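You operate a simulated robot arm through the tools that you are given. There is no shell and no other tool. Be economical: measure what you need, move in short steps, check, and stop when the job is done.

The job below is to be done with a simulated robot arm. You get a single attempt, and the scene is never put back.

Task
Plug the mixer in and try it with two presses of pulse.
Fine: slide the socket cover open; plug into the cream-dot outlet with the socket switch off, then switch on; switch off after the presses.

The check looks at the end state, three seconds after you hand in, the way a careful person would. Anything else that was tipped, shoved, dropped, spilled or broken makes it a failure. A push-on lid holds only when it is set on centred and level and pressed home; a screw cap is set on level and turned clockwise until tight.

Robot
A 6-joint arm with a two-finger parallel gripper, fixed in place. Base frame: the origin is at the foot of the arm, x ahead of it, y to its left, z up. Lengths are in mm, angles in rad, forces in N, time in s.
It reaches about 649 mm from its shoulder. Its first joint turns from -1.152 to 1.152 rad. Payload 2.1 kg.
The tool frame sits at the grasp point between the pads (the TCP): z along the fingers, y along the line on which they close. The tips reach 30 mm beyond it. Largest opening 94 mm; finger width 28, thickness 10; the body of the gripper, 50 by 96 mm, starts 55 mm behind the TCP.
Orientation is told as [roll, pitch, yaw] about the base's x, y, z axes, in that order, counted from this pose: with the fingers straight down and closing along the base's y, the tool's x points along the base's -x, its y along +y and its z along -z.

Tools
- The arm moves only by the tool drive_tool. Its argument "commands" is a list of rows, each an object of numbers (a shift or turn left out is 0, a gripper value left out holds the last): "x", "y", "z": the shift along the tool's x, y, z in cm; "ax", "ay", "az": the turn, a rotation vector about the tool's x, y, z in rad; "grip": the finger opening in cm, from 0 to 9.4. In form: [{"x": .., "y": .., "z": .., "ax": .., "ay": .., "az": .., "grip": ..}, ...]. A call has 1 to 10 rows; each row is the pose to reach, as a shift and turn from the pose commanded when the call began, along the tool's axes at that moment. A row lasts 0.2 s, in which the tool goes at most 50 mm and 0.15 rad; a call with a longer step from one row to the next is refused whole, and so is a gripper value outside its range. Where a pose cannot be reached the arm comes as near as it can. A force on the tool above 90 N (or 10 N above the force at the start of the call, whichever is more), or a blocked arm, ends the call early, and 0.2 s more pass. Each finger travels about 72 mm/s and halts on what it meets, pressing with about 26 N; the grip force reading is that of the motor and also rises with nothing between the fingers. The clock runs only during rows and for 0.2 s after the last one: add rows that repeat a pose to give the fingers time. It gives the time, the measured TCP pose, the force on the tool (base axes), the opening and the grip force at its end, in the units of the frame above (readings bear some noise).
- Cameras (640 x 400 px; columns grow to the right, rows downward): "scene" is fixed at [61, -353.7, 514.3]; the picture's right is [0.79, -0.61, 0.00], its down [-0.22, -0.28, -0.93] and it looks along [0.57, 0.74, -0.36] (base axes); focal length 284 px, centre (320, 200). "wrist" rides on the gripper at [-37, 0, -58] in the tool frame; the picture's right is [0.00, -1.00, 0.00], its down [0.97, 0.00, -0.24] and it looks along [0.24, 0.00, 0.97] (tool axes); focal length 218 px, centre (320, 200). There is no depth. A picture from a camera that has moved, and an enlarged one, comes with that camera's place and axes in the base frame and with its lens. The place of the scene camera against the robot may be out by one fixed shift of up to 18 mm in any direction.
- capture(camera): a new picture of that camera. The clock stands still meanwhile.
- close_up(camera, box): a new picture of the part [left, top, right, bottom] of that camera's present view, enlarged. The clock stands still meanwhile.
- sign_off(): hands the job in; it is judged then, once.

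Go step by step. Nothing tells you positions but the pictures and the camera data: compare them with the known pose of the tool, close in by small moves and look again before you grip or let go. The budget is 120 turns and 84 pictures, counting those below and the enlarged ones. Unless the task says otherwise, let go and move clear before handing in, and close with one line.

The tools are called after "Request:" as a command line: name --argument value ..., lists and objects as JSON in quotes. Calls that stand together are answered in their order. drive_tool: Moves the arm, as the interface text tells. Its arguments: {"type":"object","properties":{"commands":{"type":"array"}},"required":["commands"]} The other tools are called the same way: capture (camera) takes a picture; close_up (camera, box) takes an enlarged picture of a part of a camera's view; sign_off () hands the job in.

At the start:

```text
t: 0.0
position: [256.1, -53.3, 416.0]
ee_rot: [0.0, -0.001, -0.001]
wrist_force: [0.3, -0.4, -0.8]
finger_gap: 94.2
gripper_force: 0.0
```

scene: 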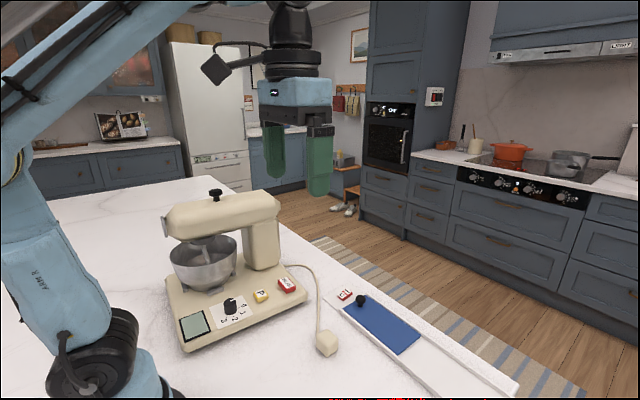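
wrist: 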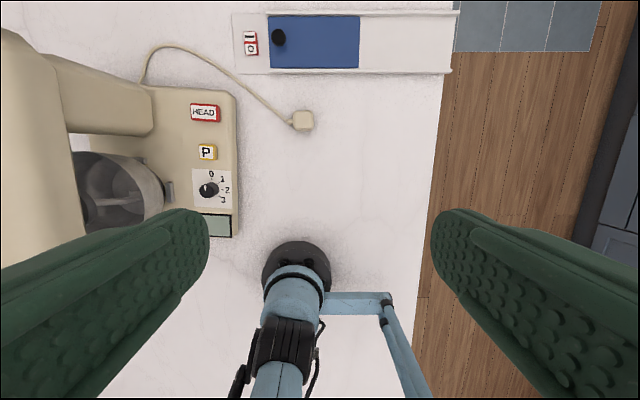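

I see the mixer on the left, its plug lying on the counter, and a socket rail with a blue cover ahead of the arm. I'll enlarge the details first.

Request:
close_up --camera "wrist" --box '[220, 0, 480, 160]'

Request:
close_up --camera "scene" --box '[280, 260, 520, 400]'

Request:
close_up --camera "wrist" --box '[130, 80, 260, 240]'

Request:
close_up --camera "scene" --box '[150, 180, 350, 360]'

```text
2.46 times, centred on (350, 80) of wrist
camera zoom: at [293.3, -52.9, 474.2], right [0.0, -1.0, 0.0], down [-0.97, 0.0, 0.24], along [-0.24, 0.0, -0.97], focal length 537 px, centre (246, 495)
```

zoom: 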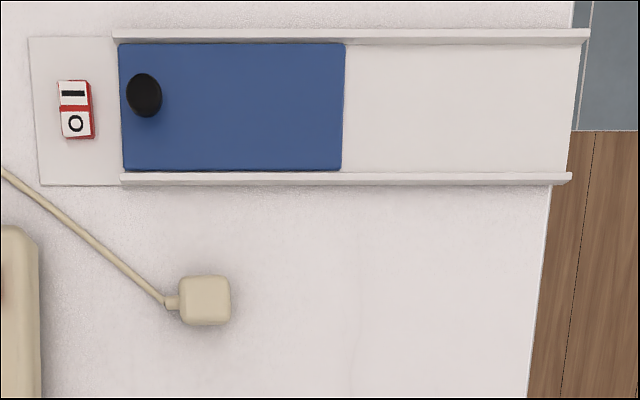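

```text
2.67 times, centred on (400, 330) of scene
camera zoom: at [61.0, -353.7, 514.3], right [0.79, -0.61, 0.0], down [-0.22, -0.28, -0.93], along [0.57, 0.74, -0.36], focal length 758 px, centre (107, -147)
```

zoom: 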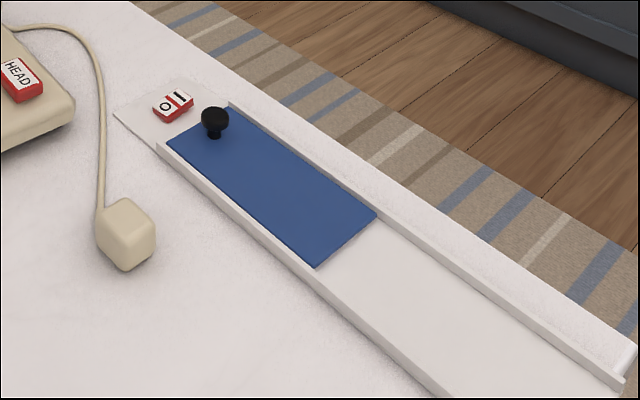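

```text
2.50 times, centred on (195, 160) of wrist
camera zoom: at [293.3, -52.9, 474.2], right [0.0, -1.0, 0.0], down [-0.97, 0.0, 0.24], along [-0.24, 0.0, -0.97], focal length 546 px, centre (632, 300)
```

zoom: 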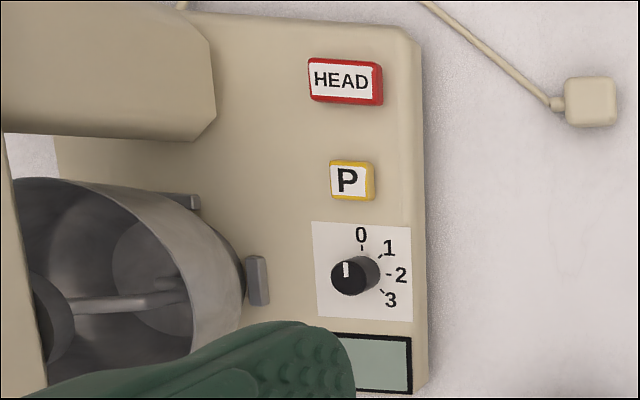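

```text
2.22 times, centred on (250, 270) of scene
camera zoom: at [61.0, -353.7, 514.3], right [0.79, -0.61, 0.0], down [-0.22, -0.28, -0.93], along [0.57, 0.74, -0.36], focal length 631 px, centre (476, 44)
```

zoom: 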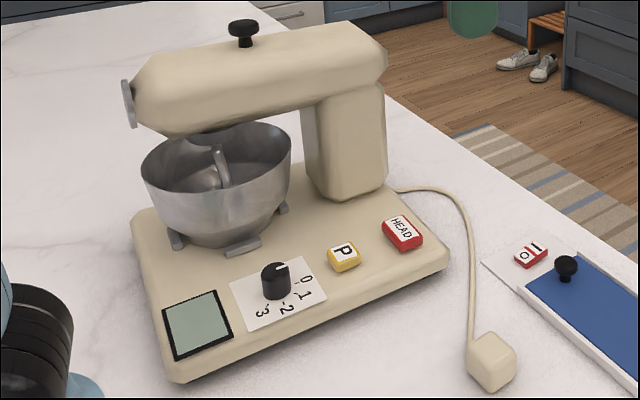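

The speed knob reads 0, the plug lies near (341,-20) and the cover knob is near (479,20). I'll move above the cover knob and look.

Request:
drive_tool --commands '[{"x": -3.2, "y": 1, "z": 2.5}, {"x": -6.4, "y": 2, "z": 5}, {"x": -9.6, "y": 3, "z": 8}, {"x": -12.8, "y": 4.2, "z": 11}, {"x": -16, "y": 5.2, "z": 14}, {"x": -19.2, "y": 6.3, "z": 17}, {"x": -22.3, "y": 7.3, "z": 20}, {"x": -22.3, "y": 7.3, "z": 21.6}]'

Request:
capture --camera "wrist"

Request:
capture --camera "scene"

```text
t: 1.8
position: [478.5, 20.8, 198.0]
ee_rot: [-0.003, -0.003, 0.0]
wrist_force: [0.1, 1.0, 0.3]
finger_gap: 94.1
gripper_force: 0.1
```

```text
77 pictures are left
camera wrist: at [516.1, 20.1, 256.3], right [0.0, -1.0, 0.0], down [-0.97, 0.0, 0.24], along [-0.24, 0.0, -0.97], focal length 218 px, centre (320, 200)
```

wrist: 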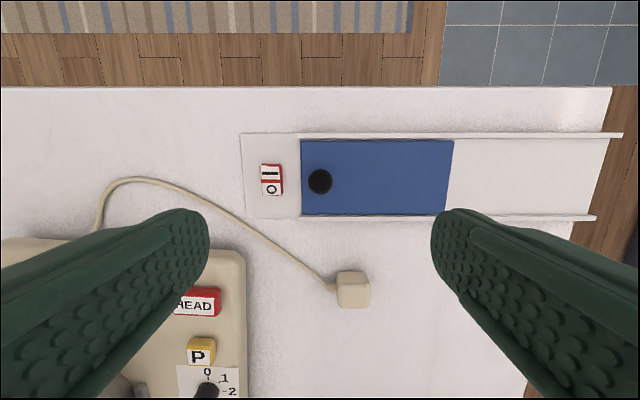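

```text
76 pictures are left
```

scene: 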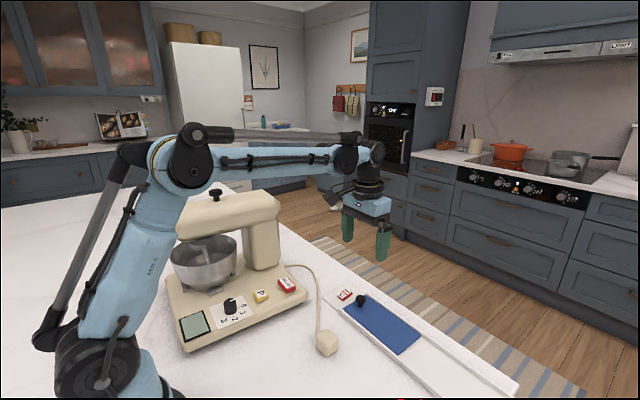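

The knob triangulates to (480,20,28), the switch to (478,76), and the plug to (342,-21). I'll narrow the fingers, descend to the knob and check.

Request:
close_up --camera "wrist" --box '[230, 120, 390, 220]'

Request:
drive_tool --commands '[{"z": 3, "grip": 4.4}, {"z": 6, "grip": 4.4}, {"z": 9, "grip": 4.4}, {"z": 10, "grip": 4.4}]'

Request:
capture --camera "wrist"

Request:
close_up --camera "scene" --box '[310, 180, 470, 380]'

```text
4.00 times, centred on (310, 170) of wrist
camera zoom: at [516.1, 20.1, 256.3], right [0.0, -1.0, 0.0], down [-0.97, 0.0, 0.24], along [-0.24, 0.0, -0.97], focal length 873 px, centre (360, 320)
```

zoom: 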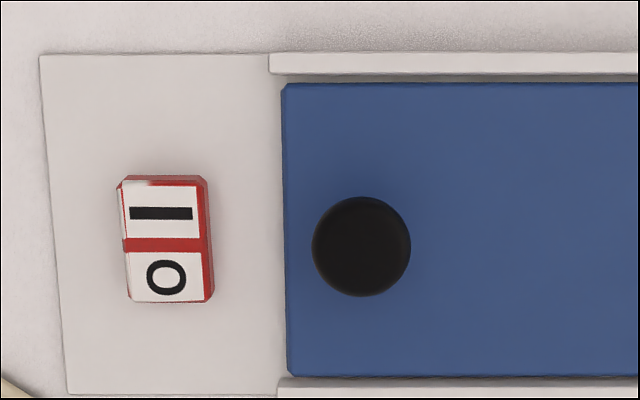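

```text
t: 2.8
position: [479.5, 20.4, 98.9]
ee_rot: [-0.004, -0.002, -0.001]
wrist_force: [-0.2, 0.1, 0.4]
finger_gap: 43.8
gripper_force: 0.0
```

```text
74 pictures are left
camera wrist: at [516.3, 20.3, 157.2], right [0.0, -1.0, 0.0], down [-0.97, 0.0, 0.24], along [-0.24, 0.0, -0.97], focal length 218 px, centre (320, 200)
```

wrist: 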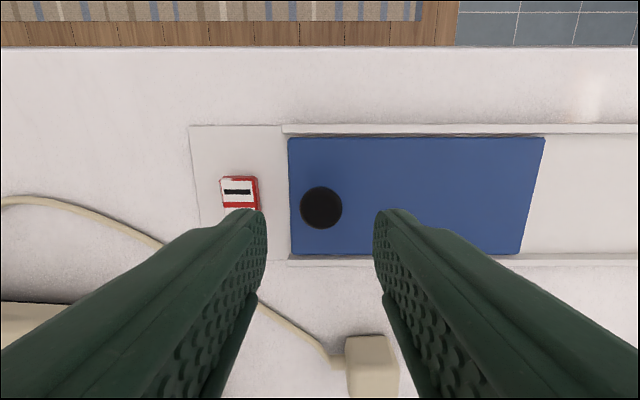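

```text
2.00 times, centred on (390, 280) of scene
camera zoom: at [61.0, -353.7, 514.3], right [0.79, -0.61, 0.0], down [-0.22, -0.28, -0.93], along [0.57, 0.74, -0.36], focal length 568 px, centre (180, 40)
```

zoom: 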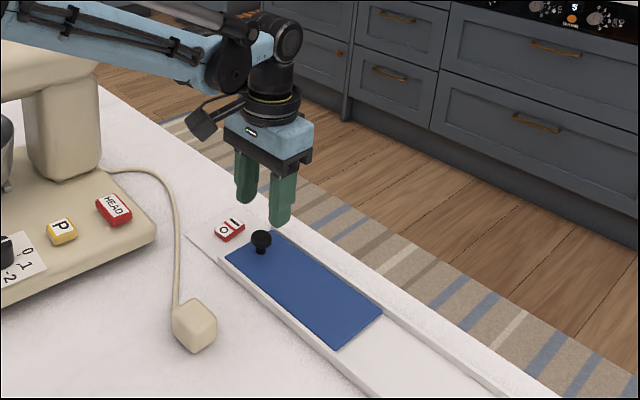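

The fingers straddle the knob. I'll descend so the tips are beside it and close.

Request:
drive_tool --commands '[{"z": 3, "grip": 4.4}, {"z": 5.3, "grip": 4.4}, {"z": 5.3, "grip": 3}, {"z": 5.3, "grip": 1.6}, {"z": 5.3, "grip": 1.6}]'

Request:
close_up --camera "scene" --box '[310, 220, 470, 380]'

```text
t: 4.0
position: [479.5, 18.0, 46.3]
ee_rot: [-0.002, -0.003, -0.002]
wrist_force: [0.3, -1.1, -9.1]
finger_gap: 25.5
gripper_force: 44.8
```

```text
2.50 times, centred on (390, 300) of scene
camera zoom: at [61.1, -353.7, 514.3], right [0.79, -0.61, 0.0], down [-0.22, -0.28, -0.93], along [0.57, 0.74, -0.36], focal length 710 px, centre (145, -50)
```

zoom: 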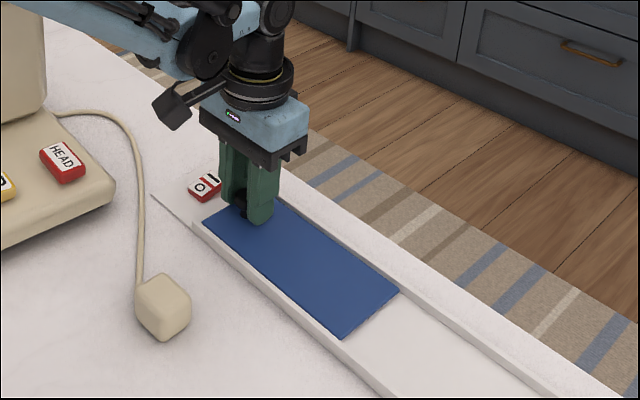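

The knob is gripped. I'll slide the cover toward -y.

Request:
drive_tool --commands '[{"y": -1.5}, {"y": -3.5}, {"y": -5.5}, {"y": -7.5}, {"y": -9.5}, {"y": -11.5}, {"y": -13.5}, {"y": -15}, {"y": -16}]'

Request:
capture --camera "wrist"

Request:
close_up --camera "scene" --box '[310, 220, 550, 400]'

```text
t: 6.0
position: [479.1, -141.2, 47.5]
ee_rot: [-0.002, 0.0, -0.002]
wrist_force: [-7.3, 0.5, -16.3]
finger_gap: 25.2
gripper_force: 44.9
```

```text
71 pictures are left
camera wrist: at [516.4, -140.7, 105.5], right [0.0, -1.0, 0.0], down [-0.97, 0.0, 0.24], along [-0.24, 0.0, -0.97], focal length 218 px, centre (320, 200)
```

wrist: 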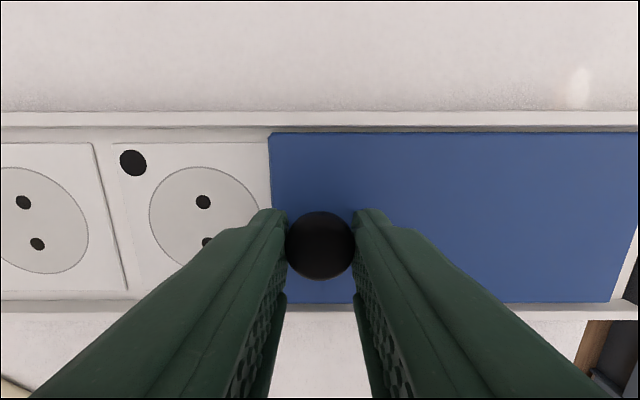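

```text
2.22 times, centred on (430, 310) of scene
camera zoom: at [61.1, -353.7, 514.3], right [0.79, -0.61, 0.0], down [-0.22, -0.28, -0.93], along [0.57, 0.74, -0.36], focal length 631 px, centre (76, -44)
```

zoom: 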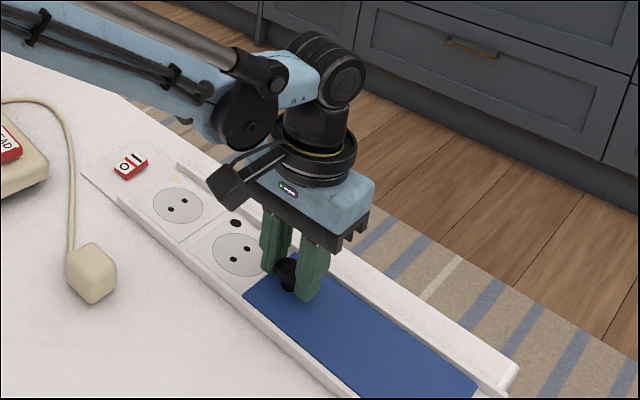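

Two outlets are uncovered: the black-dot one near the cover and one farther left. I'll push the cover a bit further to its end, then release and rise.

Request:
drive_tool --commands '[{"y": -0.7}, {"y": -1.3}, {"y": -1.3}]'

Request:
drive_tool --commands '[{"grip": 3.5}, {"grip": 4.4}, {"z": -2}, {"z": -6}, {"z": -10.5, "y": 3}, {"z": -15, "y": 6}, {"z": -16, "y": 10}, {"z": -16, "y": 14}]'

Request:
capture --camera "wrist"

```text
t: 6.8
position: [478.8, -153.0, 47.5]
ee_rot: [0.0, -0.001, -0.003]
wrist_force: [-7.2, 2.7, -6.9]
finger_gap: 25.4
gripper_force: 45.0
```

```text
refused: row 5 steps farther than a row can; nothing moved
```

```text
69 pictures are left
camera wrist: at [516.3, -153.5, 105.6], right [0.0, -1.0, 0.0], down [-0.97, 0.0, 0.24], along [-0.24, 0.0, -0.97], focal length 218 px, centre (320, 200)
```

wrist: 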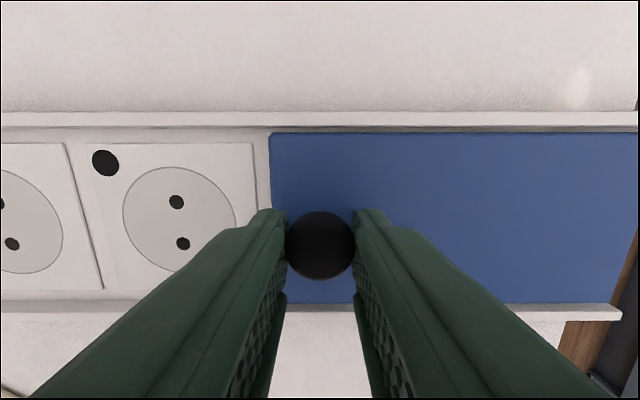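

Both outlets are now fully clear, so I'll release and rise toward the outlets.

Request:
drive_tool --commands '[{"grip": 3.5}, {"grip": 4.4}, {"z": -2}, {"z": -6}, {"z": -9, "y": 3}, {"z": -12, "y": 6}, {"z": -14, "y": 10}, {"z": -14, "y": 14}]'

Request:
capture --camera "wrist"

Request:
close_up --camera "wrist" --box '[200, 100, 440, 220]'

```text
t: 8.6
position: [482.1, -12.1, 186.9]
ee_rot: [-0.001, -0.003, -0.003]
wrist_force: [0.5, -0.2, 1.0]
finger_gap: 44.1
gripper_force: 0.0
```

```text
68 pictures are left
camera wrist: at [518.4, -13.4, 246.1], right [0.0, -1.0, 0.0], down [-0.97, 0.0, 0.24], along [-0.24, 0.0, -0.97], focal length 218 px, centre (320, 200)
```

wrist: 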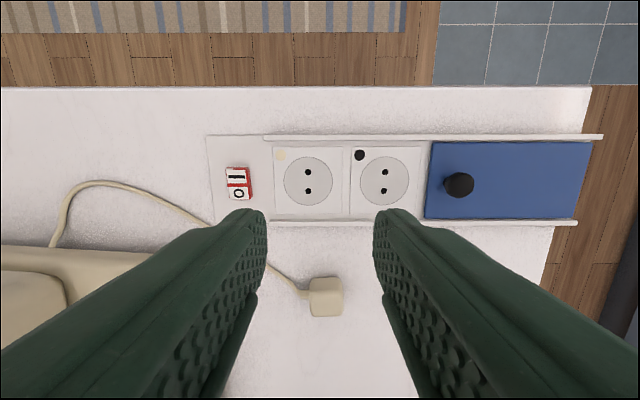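

```text
2.67 times, centred on (320, 160) of wrist
camera zoom: at [518.4, -13.4, 246.1], right [0.0, -1.0, 0.0], down [-0.97, 0.0, 0.24], along [-0.24, 0.0, -0.97], focal length 582 px, centre (320, 307)
```

zoom: 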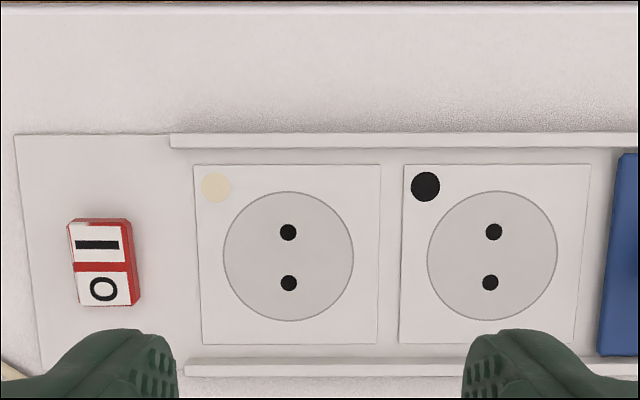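

The cream-dot outlet is centred near (480,0) with holes along x. Now I'll inspect the switch state and the plug orientation.

Request:
close_up --camera "scene" --box '[325, 280, 375, 312]'

Request:
close_up --camera "scene" --box '[295, 310, 359, 366]'

Request:
close_up --camera "wrist" --box '[280, 260, 376, 330]'

```text
12.50 times, centred on (350, 296) of scene
camera zoom: at [61.0, -353.7, 514.3], right [0.79, -0.61, 0.0], down [-0.22, -0.28, -0.93], along [0.57, 0.74, -0.36], focal length 3551 px, centre (-55, -1000)
```

zoom: 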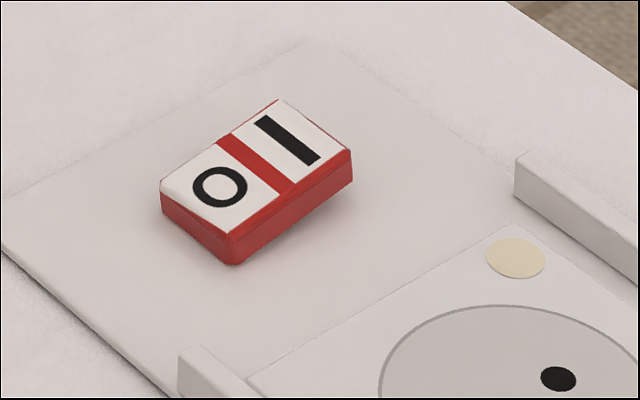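

```text
7.14 times, centred on (327, 338) of scene
camera zoom: at [61.0, -353.7, 514.3], right [0.79, -0.61, 0.0], down [-0.22, -0.28, -0.93], along [0.57, 0.74, -0.36], focal length 2029 px, centre (270, -786)
```

zoom: 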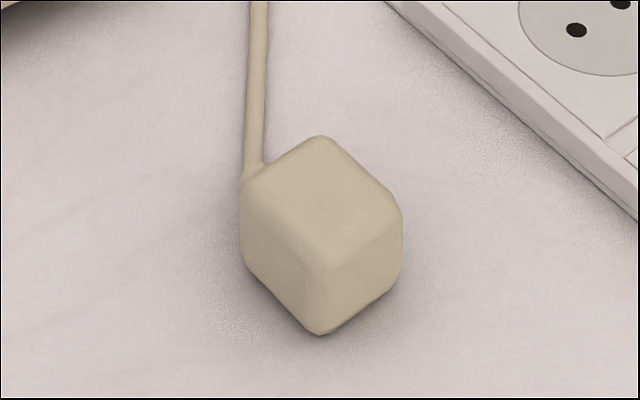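

```text
5.71 times, centred on (328, 295) of wrist
camera zoom: at [518.4, -13.4, 246.1], right [0.0, -1.0, 0.0], down [-0.97, 0.0, 0.24], along [-0.24, 0.0, -0.97], focal length 1247 px, centre (274, -343)
```

zoom: 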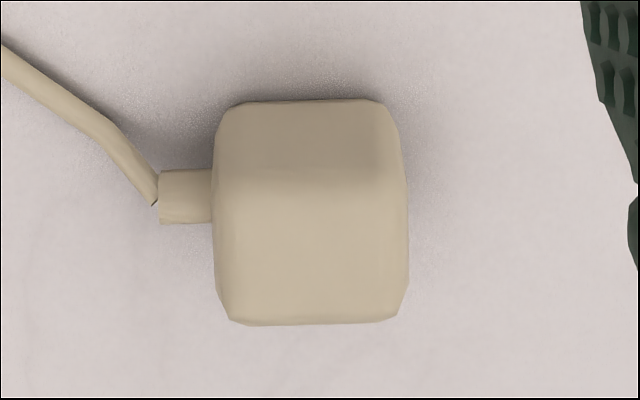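

The switch looks off (O side lower), and the plug sits with the cord on its +y side. I'll move above the plug and turn the tool 90° so it grips the x faces.

Request:
drive_tool --commands '[{"x": 1.4, "az": 0.15}, {"x": 2.8, "az": 0.3}, {"x": 4.2, "az": 0.45}, {"x": 5.6, "az": 0.6}, {"x": 7, "az": 0.75, "grip": 5.5}, {"x": 8.4, "az": 0.9}, {"x": 9.8, "y": -0.3, "az": 1.05, "grip": 6.5}, {"x": 11.2, "y": -0.9, "az": 1.2, "grip": 7}, {"x": 12.6, "y": -0.9, "az": 1.35}, {"x": 14, "y": -0.9, "az": 1.5}]'

Request:
drive_tool --commands '[{"az": 0.0708}, {"az": 0.0708}]'

Request:
capture --camera "wrist"

```text
t: 10.8
position: [338.0, -24.0, 186.8]
ee_rot: [0.0, -0.001, -1.504]
wrist_force: [0.1, -0.2, 0.1]
finger_gap: 70.0
gripper_force: 0.0
```

```text
t: 11.4
position: [339.0, -22.3, 186.6]
ee_rot: [0.001, -0.002, -1.574]
wrist_force: [0.1, -0.7, 0.1]
finger_gap: 70.2
gripper_force: 0.0
```

```text
63 pictures are left
camera wrist: at [339.1, -59.4, 245.1], right [-1.0, 0.0, 0.0], down [0.0, 0.97, 0.24], along [0.0, 0.24, -0.97], focal length 218 px, centre (320, 200)
```

wrist: 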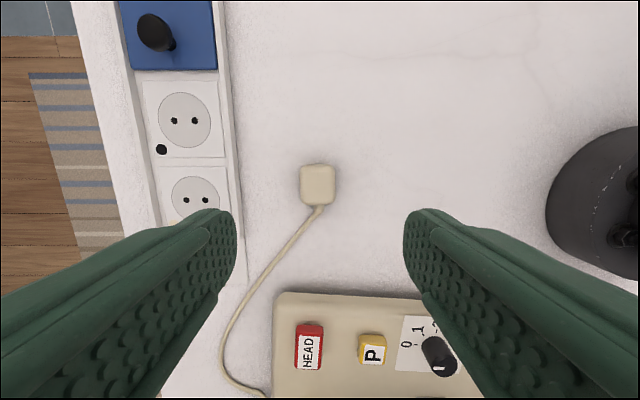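

The plug is at about (342,-20), square to the tool. I'll align and descend partway.

Request:
drive_tool --commands '[{"x": 0.2, "y": 0.27, "z": 3}, {"x": 0.2, "y": 0.27, "z": 6}, {"x": 0.2, "y": 0.27, "z": 9.5}, {"x": 0.2, "y": 0.27, "z": 9.5}]'

Request:
capture --camera "wrist"

Request:
close_up --camera "scene" --box '[250, 260, 410, 380]'

```text
t: 12.4
position: [340.9, -20.1, 91.1]
ee_rot: [0.001, -0.001, -1.574]
wrist_force: [-0.2, -0.1, 0.5]
finger_gap: 70.1
gripper_force: 0.1
```

```text
62 pictures are left
camera wrist: at [340.5, -56.7, 149.3], right [-1.0, 0.0, 0.0], down [0.0, 0.97, 0.24], along [0.0, 0.24, -0.97], focal length 218 px, centre (320, 200)
```

wrist: 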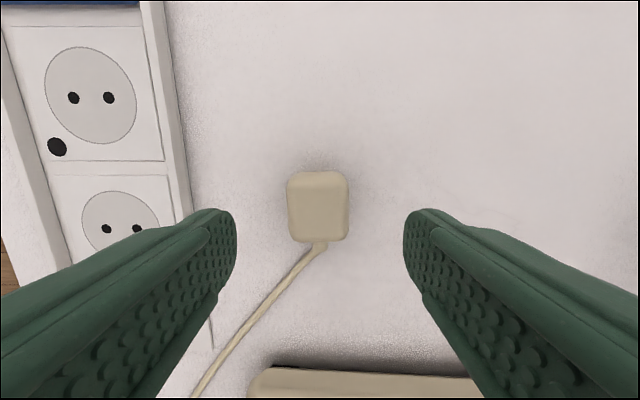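

```text
3.33 times, centred on (330, 320) of scene
camera zoom: at [61.0, -353.7, 514.3], right [0.79, -0.61, 0.0], down [-0.22, -0.28, -0.93], along [0.57, 0.74, -0.36], focal length 947 px, centre (287, -200)
```

zoom: 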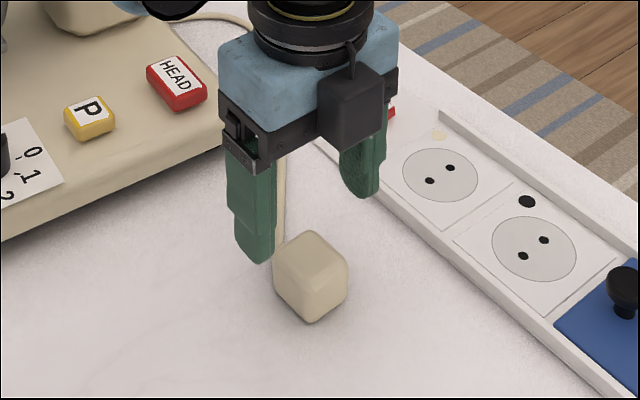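

Alignment is good. I'll descend 5 cm and close on the plug.

Request:
drive_tool --commands '[{"z": 2.5}, {"z": 5}, {"z": 5, "grip": 5.5}, {"z": 5, "grip": 4}, {"z": 5, "grip": 2.8}, {"z": 5, "grip": 2.8}, {"z": 5, "grip": 2.8}]'

Request:
close_up --camera "scene" --box '[250, 260, 410, 380]'

```text
t: 14.0
position: [340.7, -19.4, 42.6]
ee_rot: [0.001, -0.002, -1.573]
wrist_force: [-0.1, -0.2, -0.5]
finger_gap: 35.2
gripper_force: 25.6
```

```text
3.33 times, centred on (330, 320) of scene
camera zoom: at [61.0, -353.7, 514.3], right [0.79, -0.61, 0.0], down [-0.22, -0.28, -0.93], along [0.57, 0.74, -0.36], focal length 947 px, centre (287, -200)
```

zoom: 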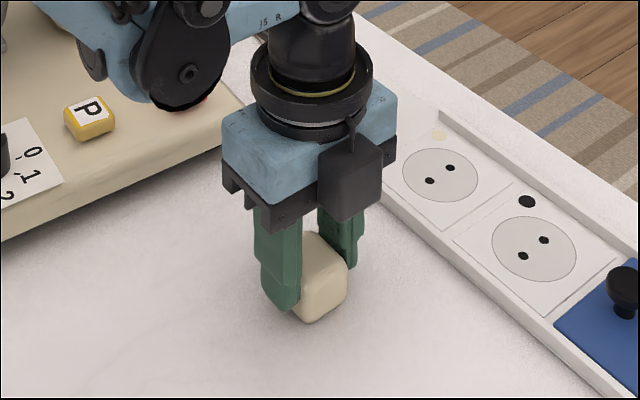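

Gripped at 35 mm. I'll lift it and look for the pins.

Request:
drive_tool --commands '[{"z": -1.5}, {"z": -4}, {"z": -6.5}, {"z": -8}, {"z": -8}]'

Request:
close_up --camera "scene" --box '[250, 240, 410, 360]'

Request:
capture --camera "wrist"

```text
t: 15.2
position: [341.7, -21.5, 121.8]
ee_rot: [0.001, -0.001, -1.573]
wrist_force: [-0.4, 0.4, -0.6]
finger_gap: 35.3
gripper_force: 25.9
```

```text
3.33 times, centred on (330, 300) of scene
camera zoom: at [61.0, -353.7, 514.3], right [0.79, -0.61, 0.0], down [-0.22, -0.28, -0.93], along [0.57, 0.74, -0.36], focal length 947 px, centre (287, -133)
```

zoom: 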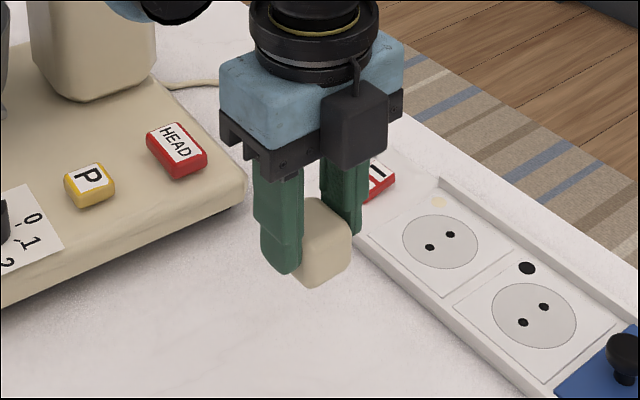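

```text
58 pictures are left
camera wrist: at [341.5, -57.8, 180.3], right [-1.0, 0.0, 0.0], down [0.0, 0.97, 0.24], along [0.0, 0.24, -0.97], focal length 218 px, centre (320, 200)
```

wrist: 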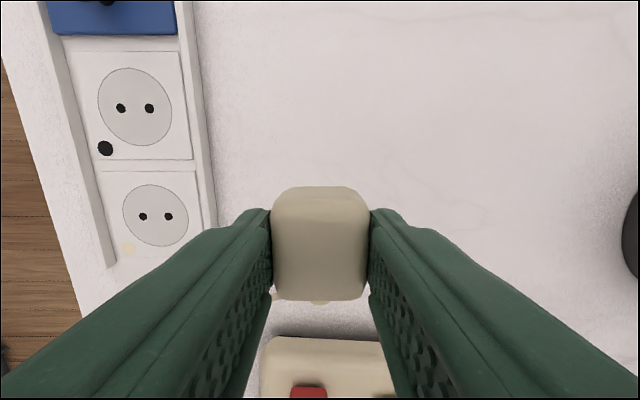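

Pins aren't visible from this angle. I'll carry the plug to above the cream-dot outlet at height and look again.

Request:
drive_tool --commands '[{"y": 2, "z": -1.5}, {"y": 4.5, "x": 0.5, "z": -3}, {"y": 7, "x": 1, "z": -4.5}, {"y": 9.5, "x": 1.5, "z": -6}, {"y": 12, "x": 2, "z": -7}, {"y": 13.8, "x": 2, "z": -7}, {"y": 13.8, "x": 2, "z": -7}]'

Request:
capture --camera "scene"

Request:
close_up --camera "scene" --box '[325, 200, 425, 280]'

Request:
capture --camera "wrist"

```text
t: 16.8
position: [482.4, -1.3, 191.7]
ee_rot: [0.003, -0.001, -1.572]
wrist_force: [0.1, 0.4, -1.2]
finger_gap: 35.4
gripper_force: 26.5
```

```text
57 pictures are left
```

scene: 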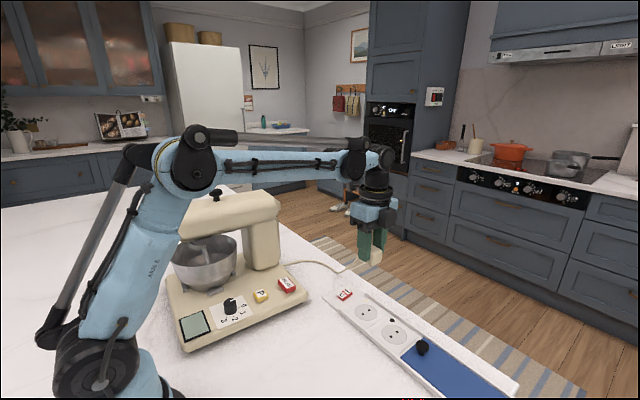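

```text
5.00 times, centred on (375, 240) of scene
camera zoom: at [61.1, -353.7, 514.3], right [0.79, -0.61, 0.0], down [-0.22, -0.28, -0.93], along [0.57, 0.74, -0.36], focal length 1420 px, centre (45, 0)
```

zoom: 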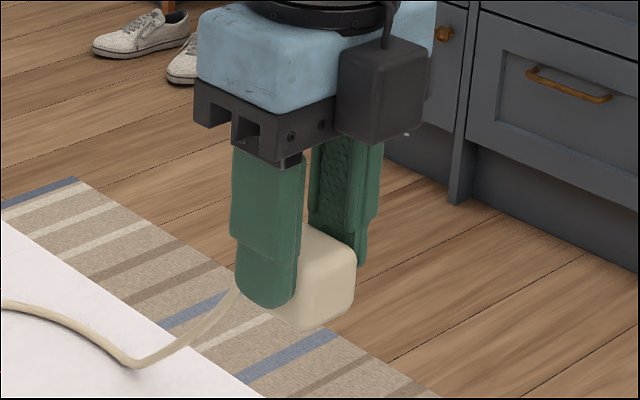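

```text
55 pictures are left
camera wrist: at [481.8, -38.3, 249.5], right [-1.0, 0.0, 0.0], down [0.0, 0.97, 0.24], along [0.0, 0.24, -0.97], focal length 218 px, centre (320, 200)
```

wrist: 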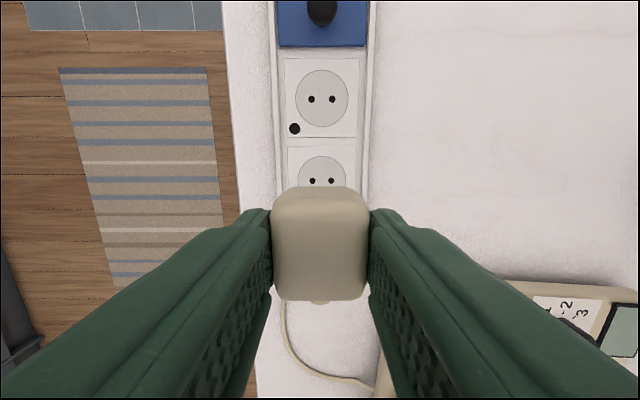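

The outlet centre computes to (479.8, 0). I'll centre on it and descend to just above it, then check.

Request:
drive_tool --commands '[{"x": 0.1, "y": -0.22, "z": 2}, {"x": 0.1, "y": -0.22, "z": 5}, {"x": 0.1, "y": -0.22, "z": 8}, {"x": 0.1, "y": -0.22, "z": 10.2}, {"x": 0.1, "y": -0.22, "z": 10.2}]'

Request:
close_up --camera "scene" --box '[315, 240, 435, 340]'

Request:
capture --camera "wrist"

```text
t: 18.0
position: [477.7, 0.6, 89.9]
ee_rot: [0.003, 0.0, -1.573]
wrist_force: [-0.1, -0.2, -0.5]
finger_gap: 35.0
gripper_force: 25.8
```

```text
4.00 times, centred on (375, 290) of scene
camera zoom: at [61.0, -353.7, 514.3], right [0.79, -0.61, 0.0], down [-0.22, -0.28, -0.93], along [0.57, 0.74, -0.36], focal length 1136 px, centre (100, -160)
```

zoom: 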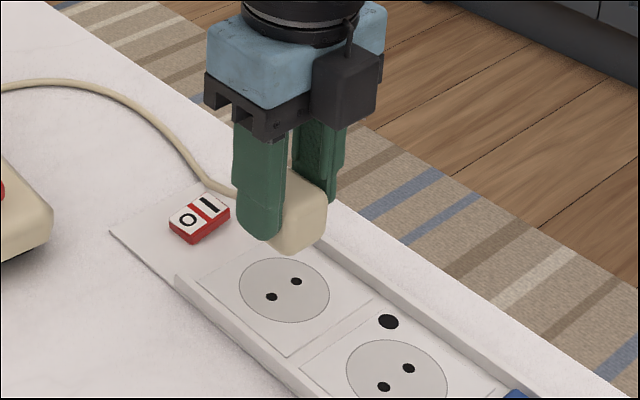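

```text
53 pictures are left
camera wrist: at [477.6, -36.2, 147.7], right [-1.0, 0.0, 0.0], down [0.0, 0.97, 0.24], along [0.0, 0.24, -0.97], focal length 218 px, centre (320, 200)
```

wrist: 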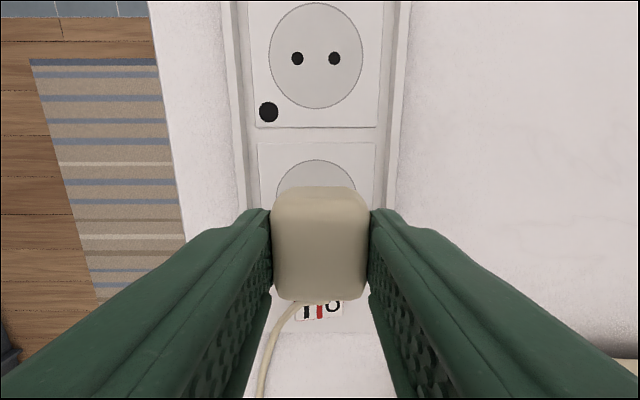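

The x needs +2.2 mm. I'll correct and lower gently, watching the force.

Request:
drive_tool --commands '[{"y": 0.12}, {"y": 0.22, "x": -0.03}, {"y": 0.22, "x": -0.03, "z": 1}, {"y": 0.22, "x": -0.03, "z": 1.5}, {"y": 0.22, "x": -0.03, "z": 1.5}]'

Request:
close_up --camera "scene" --box '[325, 250, 425, 330]'

Request:
capture --camera "wrist"

```text
t: 19.2
position: [480.6, 0.8, 75.6]
ee_rot: [0.001, -0.001, -1.573]
wrist_force: [0.1, 0.0, -1.1]
finger_gap: 34.9
gripper_force: 26.2
```

```text
5.00 times, centred on (375, 290) of scene
camera zoom: at [61.0, -353.7, 514.3], right [0.79, -0.61, 0.0], down [-0.22, -0.28, -0.93], along [0.57, 0.74, -0.36], focal length 1420 px, centre (45, -250)
```

zoom: 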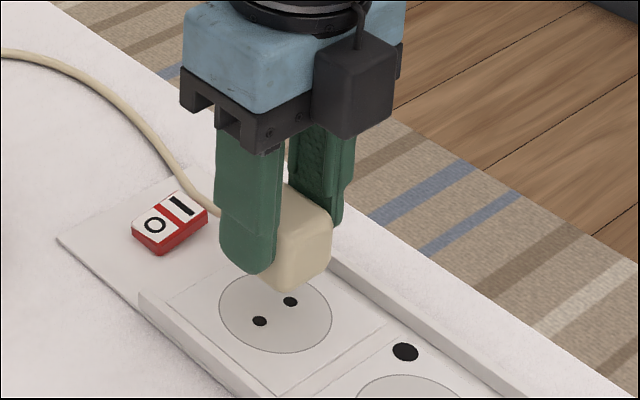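

```text
51 pictures are left
camera wrist: at [480.8, -36.6, 133.1], right [-1.0, 0.0, 0.0], down [0.0, 0.97, 0.24], along [0.0, 0.24, -0.97], focal length 218 px, centre (320, 200)
```

wrist: 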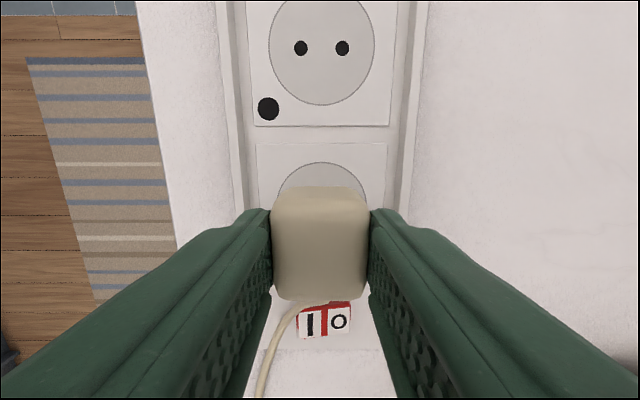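

Nearly centred; I'll trim 0.7 mm and lower in steps.

Request:
drive_tool --commands '[{"y": -0.07}, {"y": -0.07, "z": 0.6}, {"y": -0.07, "z": 1.2}, {"y": -0.07, "z": 1.2}]'

Request:
close_up --camera "scene" --box '[325, 250, 425, 330]'

```text
t: 20.2
position: [481.1, 0.7, 62.2]
ee_rot: [0.001, -0.002, -1.572]
wrist_force: [-0.4, -0.4, -0.3]
finger_gap: 35.0
gripper_force: 26.3
```

```text
5.00 times, centred on (375, 290) of scene
camera zoom: at [61.0, -353.7, 514.3], right [0.79, -0.61, 0.0], down [-0.22, -0.28, -0.93], along [0.57, 0.74, -0.36], focal length 1420 px, centre (45, -250)
```

zoom: 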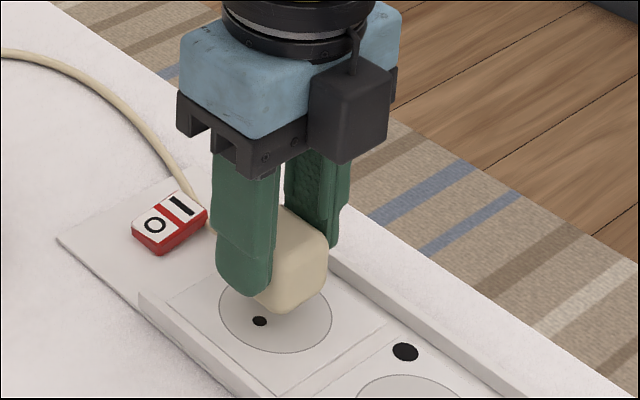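

Still free. I'll go on down slowly.

Request:
drive_tool --commands '[{"z": 0.3}, {"z": 0.6}, {"z": 0.8}, {"z": 0.8}]'

Request:
close_up --camera "scene" --box '[325, 250, 425, 330]'

Request:
capture --camera "wrist"

```text
t: 21.2
position: [478.9, 0.9, 53.9]
ee_rot: [0.002, -0.001, -1.573]
wrist_force: [0.2, -0.2, -0.3]
finger_gap: 35.1
gripper_force: 25.6
```

```text
5.00 times, centred on (375, 290) of scene
camera zoom: at [61.0, -353.7, 514.3], right [0.79, -0.61, 0.0], down [-0.22, -0.28, -0.93], along [0.57, 0.74, -0.36], focal length 1420 px, centre (45, -250)
```

zoom: 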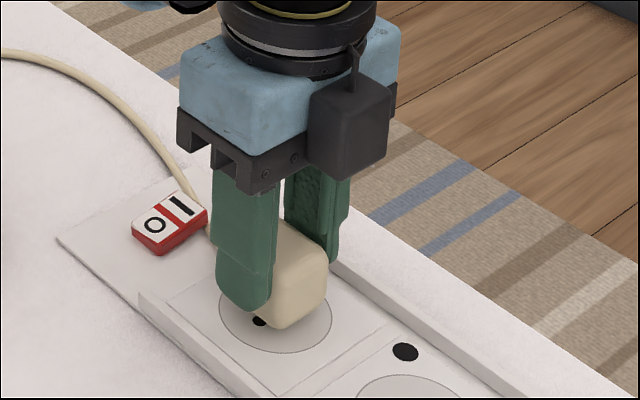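

```text
48 pictures are left
camera wrist: at [479.6, -36.7, 112.5], right [-1.0, 0.0, 0.0], down [0.0, 0.97, 0.24], along [0.0, 0.24, -0.97], focal length 218 px, centre (320, 200)
```

wrist: 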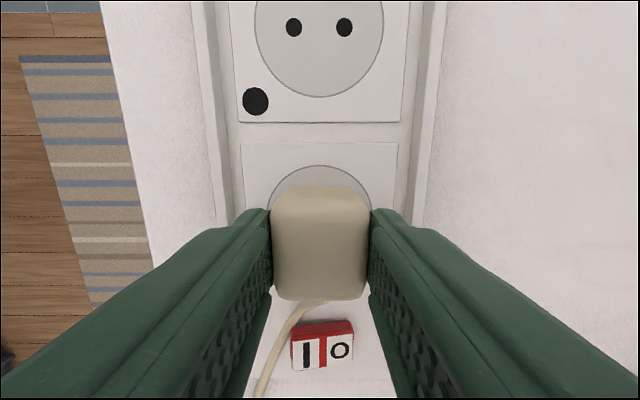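

Well centred with no contact yet. I'll continue lowering.

Request:
drive_tool --commands '[{"z": 0.2}, {"z": 0.4}, {"z": 0.6}, {"z": 0.6}]'

Request:
close_up --camera "scene" --box '[325, 250, 425, 330]'

```text
t: 22.2
position: [481.2, 1.6, 48.8]
ee_rot: [0.001, -0.002, -1.571]
wrist_force: [-0.3, -0.4, -0.6]
finger_gap: 34.9
gripper_force: 25.9
```

```text
5.00 times, centred on (375, 290) of scene
camera zoom: at [61.0, -353.7, 514.3], right [0.79, -0.61, 0.0], down [-0.22, -0.28, -0.93], along [0.57, 0.74, -0.36], focal length 1420 px, centre (45, -250)
```

zoom: 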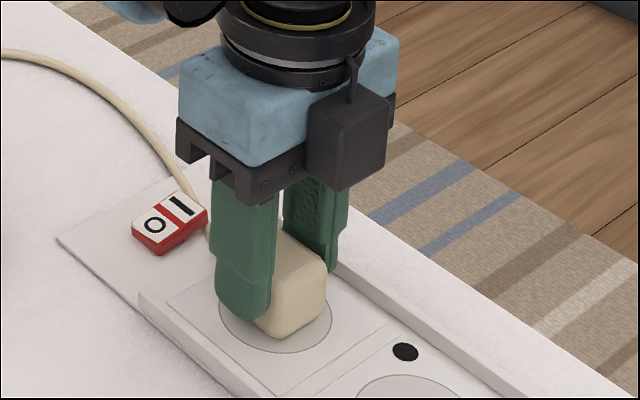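

Request:
drive_tool --commands '[{"z": 0.2}, {"z": 0.4}, {"z": 0.6}, {"z": 0.6}]'

Request:
close_up --camera "scene" --box '[325, 250, 425, 330]'

```text
t: 23.2
position: [479.1, 0.4, 44.8]
ee_rot: [0.001, -0.002, -1.573]
wrist_force: [-2.7, -0.9, 49.3]
finger_gap: 35.2
gripper_force: 26.7
```

```text
5.00 times, centred on (375, 290) of scene
camera zoom: at [60.8, -353.7, 514.3], right [0.79, -0.61, 0.0], down [-0.22, -0.28, -0.93], along [0.57, 0.74, -0.36], focal length 1420 px, centre (45, -250)
```

zoom: 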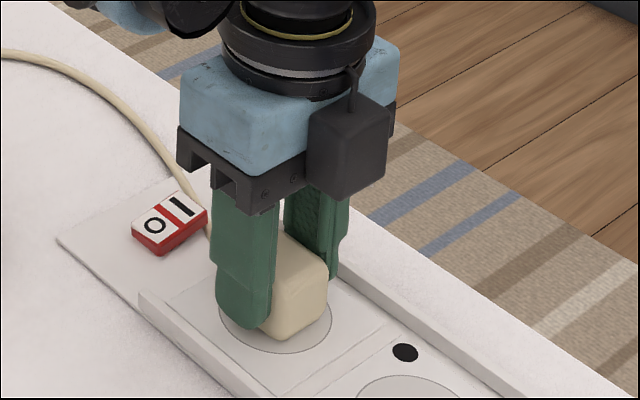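

There's about 49 N of contact force. I'll zoom to see whether the plug is flush on the outlet.

Request:
close_up --camera "scene" --box '[362, 290, 402, 322]'

Request:
capture --camera "wrist"

```text
12.50 times, centred on (382, 306) of scene
camera zoom: at [60.8, -353.7, 514.3], right [0.79, -0.61, 0.0], down [-0.22, -0.28, -0.93], along [0.57, 0.74, -0.36], focal length 3551 px, centre (-455, -1125)
```

zoom: 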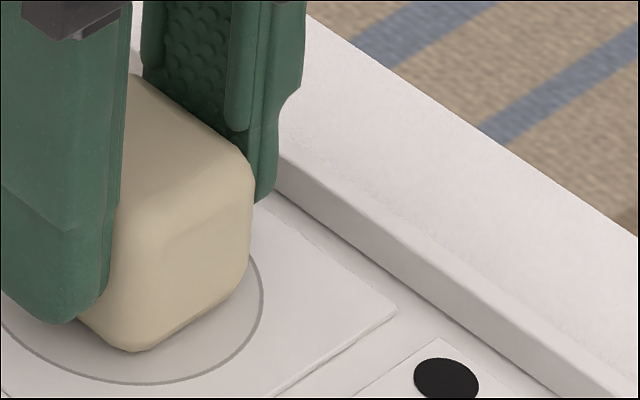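

```text
44 pictures are left
camera wrist: at [479.8, -37.0, 102.4], right [-1.0, 0.0, 0.0], down [0.0, 0.97, 0.24], along [0.0, 0.24, -0.97], focal length 218 px, centre (320, 200)
```

wrist: 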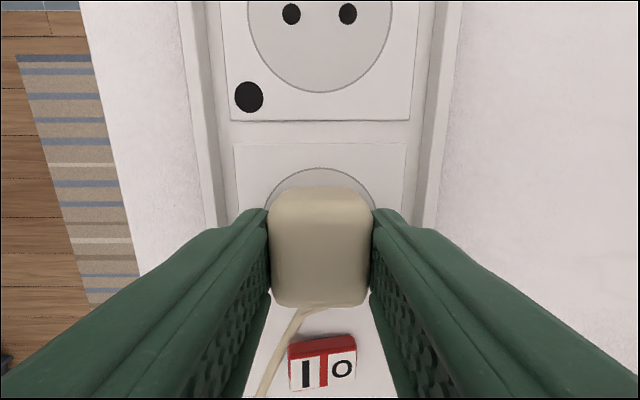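

It looks flush and centred. I'll press a little more to be sure it's home.

Request:
drive_tool --commands '[{"z": 0.15}, {"z": 0.3}, {"z": 0.3}]'

Request:
close_up --camera "scene" --box '[362, 290, 402, 322]'

```text
t: 23.8
position: [479.5, 0.7, 43.9]
ee_rot: [-0.001, -0.001, -1.572]
wrist_force: [-0.8, 1.3, 17.5]
finger_gap: 35.4
gripper_force: 26.2
stopped in row 3: the force on the tool passed its limit (the readings are from after the stop); the commanded pose is now the measured one
```

```text
12.50 times, centred on (382, 306) of scene
camera zoom: at [61.0, -353.7, 514.3], right [0.79, -0.61, 0.0], down [-0.22, -0.28, -0.93], along [0.57, 0.74, -0.36], focal length 3551 px, centre (-455, -1125)
```

zoom: 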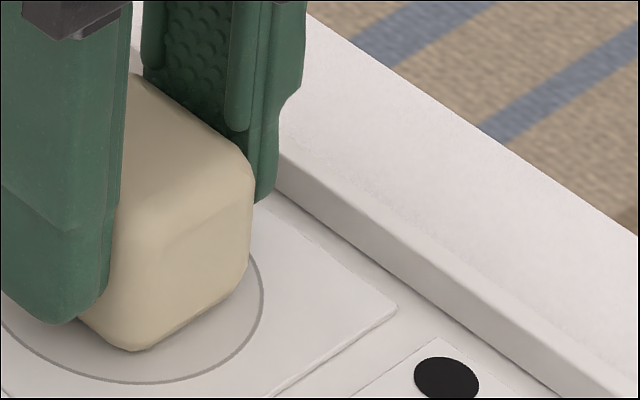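

It's hard against the outlet. I'll open slightly, rise clear, and look.

Request:
drive_tool --commands '[{"grip": 4}, {"grip": 4.8}, {"grip": 4.8, "z": -1}, {"grip": 4.8, "z": -4}, {"grip": 4.8, "z": -8}, {"grip": 4.8, "z": -12}, {"grip": 4.8, "z": -12}]'

Request:
close_up --camera "scene" --box '[325, 260, 425, 340]'

Request:
capture --camera "wrist"

```text
t: 25.4
position: [482.1, 2.3, 163.4]
ee_rot: [0.0, -0.002, -1.572]
wrist_force: [0.1, -0.1, -0.5]
finger_gap: 48.3
gripper_force: 0.0
```

```text
5.00 times, centred on (375, 300) of scene
camera zoom: at [61.0, -353.7, 514.3], right [0.79, -0.61, 0.0], down [-0.22, -0.28, -0.93], along [0.57, 0.74, -0.36], focal length 1420 px, centre (45, -300)
```

zoom: 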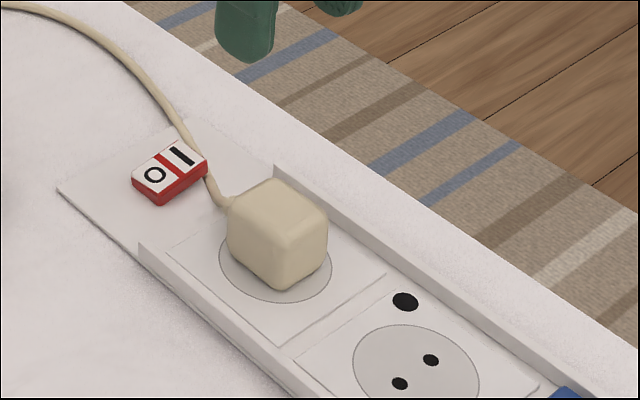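

```text
41 pictures are left
camera wrist: at [481.7, -34.0, 222.2], right [-1.0, 0.0, 0.0], down [0.0, 0.97, 0.24], along [0.0, 0.24, -0.97], focal length 218 px, centre (320, 200)
```

wrist: 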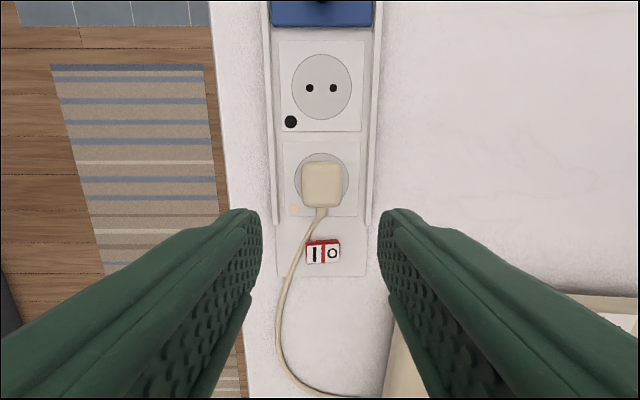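

The plug stands flush on the cream-dot outlet. Next I close the fingers and go over the "I" half of the switch at about (486,74).

Request:
drive_tool --commands '[{"x": 3, "y": 0.4, "grip": 3}, {"x": 6, "y": 0.4, "grip": 1.5}, {"x": 7.2, "y": 0.4, "z": 2, "grip": 0}, {"x": 7.2, "y": 0.4, "z": 5, "grip": 0}, {"x": 7.2, "y": 0.4, "z": 8, "grip": 0}, {"x": 7.2, "y": 0.4, "z": 8, "grip": 0}]'

Request:
capture --camera "wrist"

Request:
close_up --camera "scene" --box '[305, 240, 405, 320]'

```text
t: 26.8
position: [484.7, 73.4, 82.5]
ee_rot: [0.002, -0.001, -1.572]
wrist_force: [0.4, 1.3, 0.7]
finger_gap: 0.0
gripper_force: 26.0
```

```text
40 pictures are left
camera wrist: at [484.8, 35.2, 141.5], right [-1.0, 0.0, 0.0], down [0.0, 0.97, 0.24], along [0.0, 0.24, -0.97], focal length 218 px, centre (320, 200)
```

wrist: 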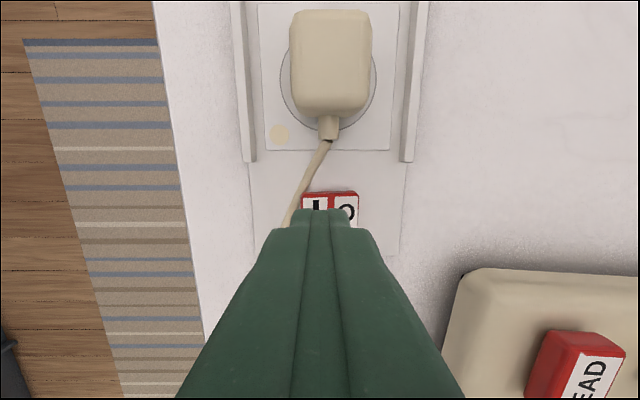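

```text
5.00 times, centred on (355, 280) of scene
camera zoom: at [61.0, -353.7, 514.3], right [0.79, -0.61, 0.0], down [-0.22, -0.28, -0.93], along [0.57, 0.74, -0.36], focal length 1420 px, centre (145, -200)
```

zoom: 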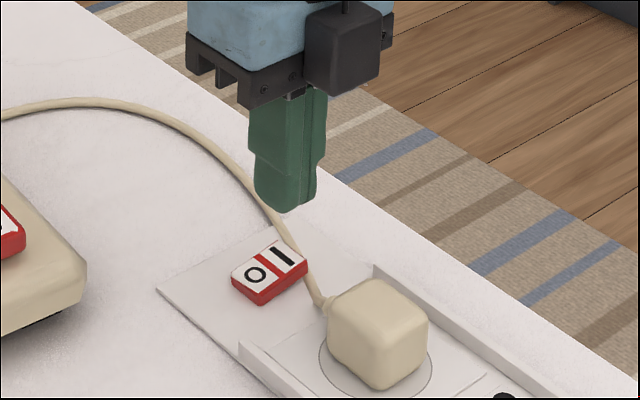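

I'm over the switch; I'll shift 2 mm toward "I" and lower.

Request:
drive_tool --commands '[{"y": 0.2, "z": 1}, {"y": 0.2, "z": 2}, {"y": 0.2, "z": 2.6}, {"y": 0.2, "z": 2.9}, {"y": 0.2, "z": 2.9}]'

Request:
close_up --camera "scene" --box '[325, 260, 385, 308]'

```text
t: 28.0
position: [486.6, 73.0, 54.0]
ee_rot: [-0.001, 0.0, -1.574]
wrist_force: [0.0, -0.3, -0.4]
finger_gap: 0.0
gripper_force: 26.2
```

```text
8.33 times, centred on (355, 284) of scene
camera zoom: at [61.0, -353.7, 514.3], right [0.79, -0.61, 0.0], down [-0.22, -0.28, -0.93], along [0.57, 0.74, -0.36], focal length 2367 px, centre (28, -500)
```

zoom: 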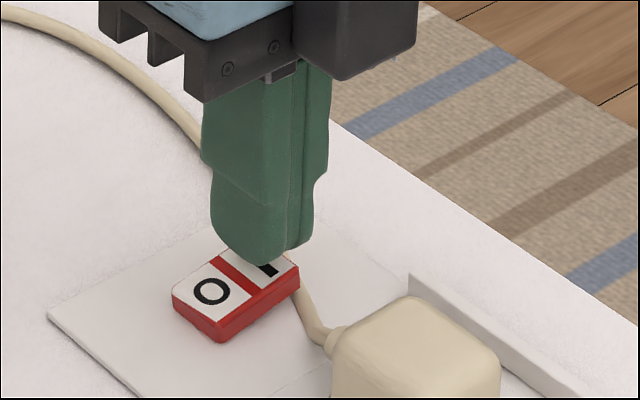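

The tip hangs just above the "I" half, clear of the cord. I'll press down in small steps.

Request:
drive_tool --commands '[{"z": 0.2}, {"z": 0.4}, {"z": 0.6}, {"z": 0.6}]'

Request:
close_up --camera "scene" --box '[325, 260, 385, 308]'

```text
t: 29.0
position: [486.8, 71.8, 47.4]
ee_rot: [0.001, -0.001, -1.572]
wrist_force: [0.0, 0.6, -0.1]
finger_gap: 0.0
gripper_force: 26.2
```

```text
8.33 times, centred on (355, 284) of scene
camera zoom: at [61.0, -353.7, 514.3], right [0.79, -0.61, 0.0], down [-0.22, -0.28, -0.93], along [0.57, 0.74, -0.36], focal length 2367 px, centre (28, -500)
```

zoom: 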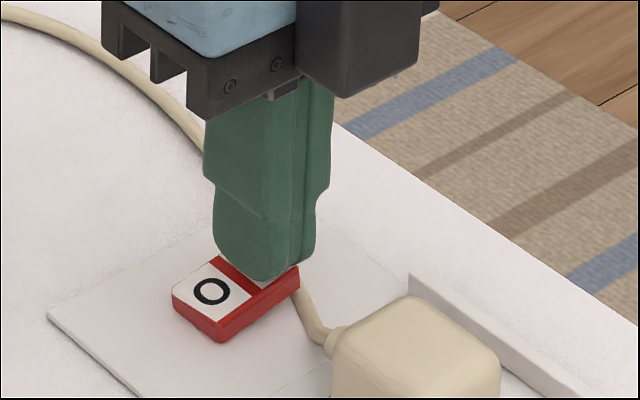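

Request:
drive_tool --commands '[{"z": 0.15}, {"z": 0.3}, {"z": 0.3}]'

Request:
close_up --camera "scene" --box '[325, 260, 385, 308]'

```text
t: 29.8
position: [486.8, 71.4, 45.8]
ee_rot: [-0.001, 0.0, -1.572]
wrist_force: [0.6, -1.2, 2.0]
finger_gap: 0.1
gripper_force: 25.9
```

```text
8.33 times, centred on (355, 284) of scene
camera zoom: at [61.0, -353.7, 514.3], right [0.79, -0.61, 0.0], down [-0.22, -0.28, -0.93], along [0.57, 0.74, -0.36], focal length 2367 px, centre (28, -500)
```

zoom: 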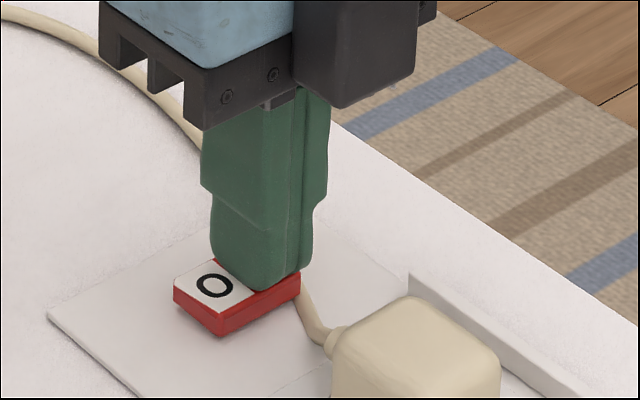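

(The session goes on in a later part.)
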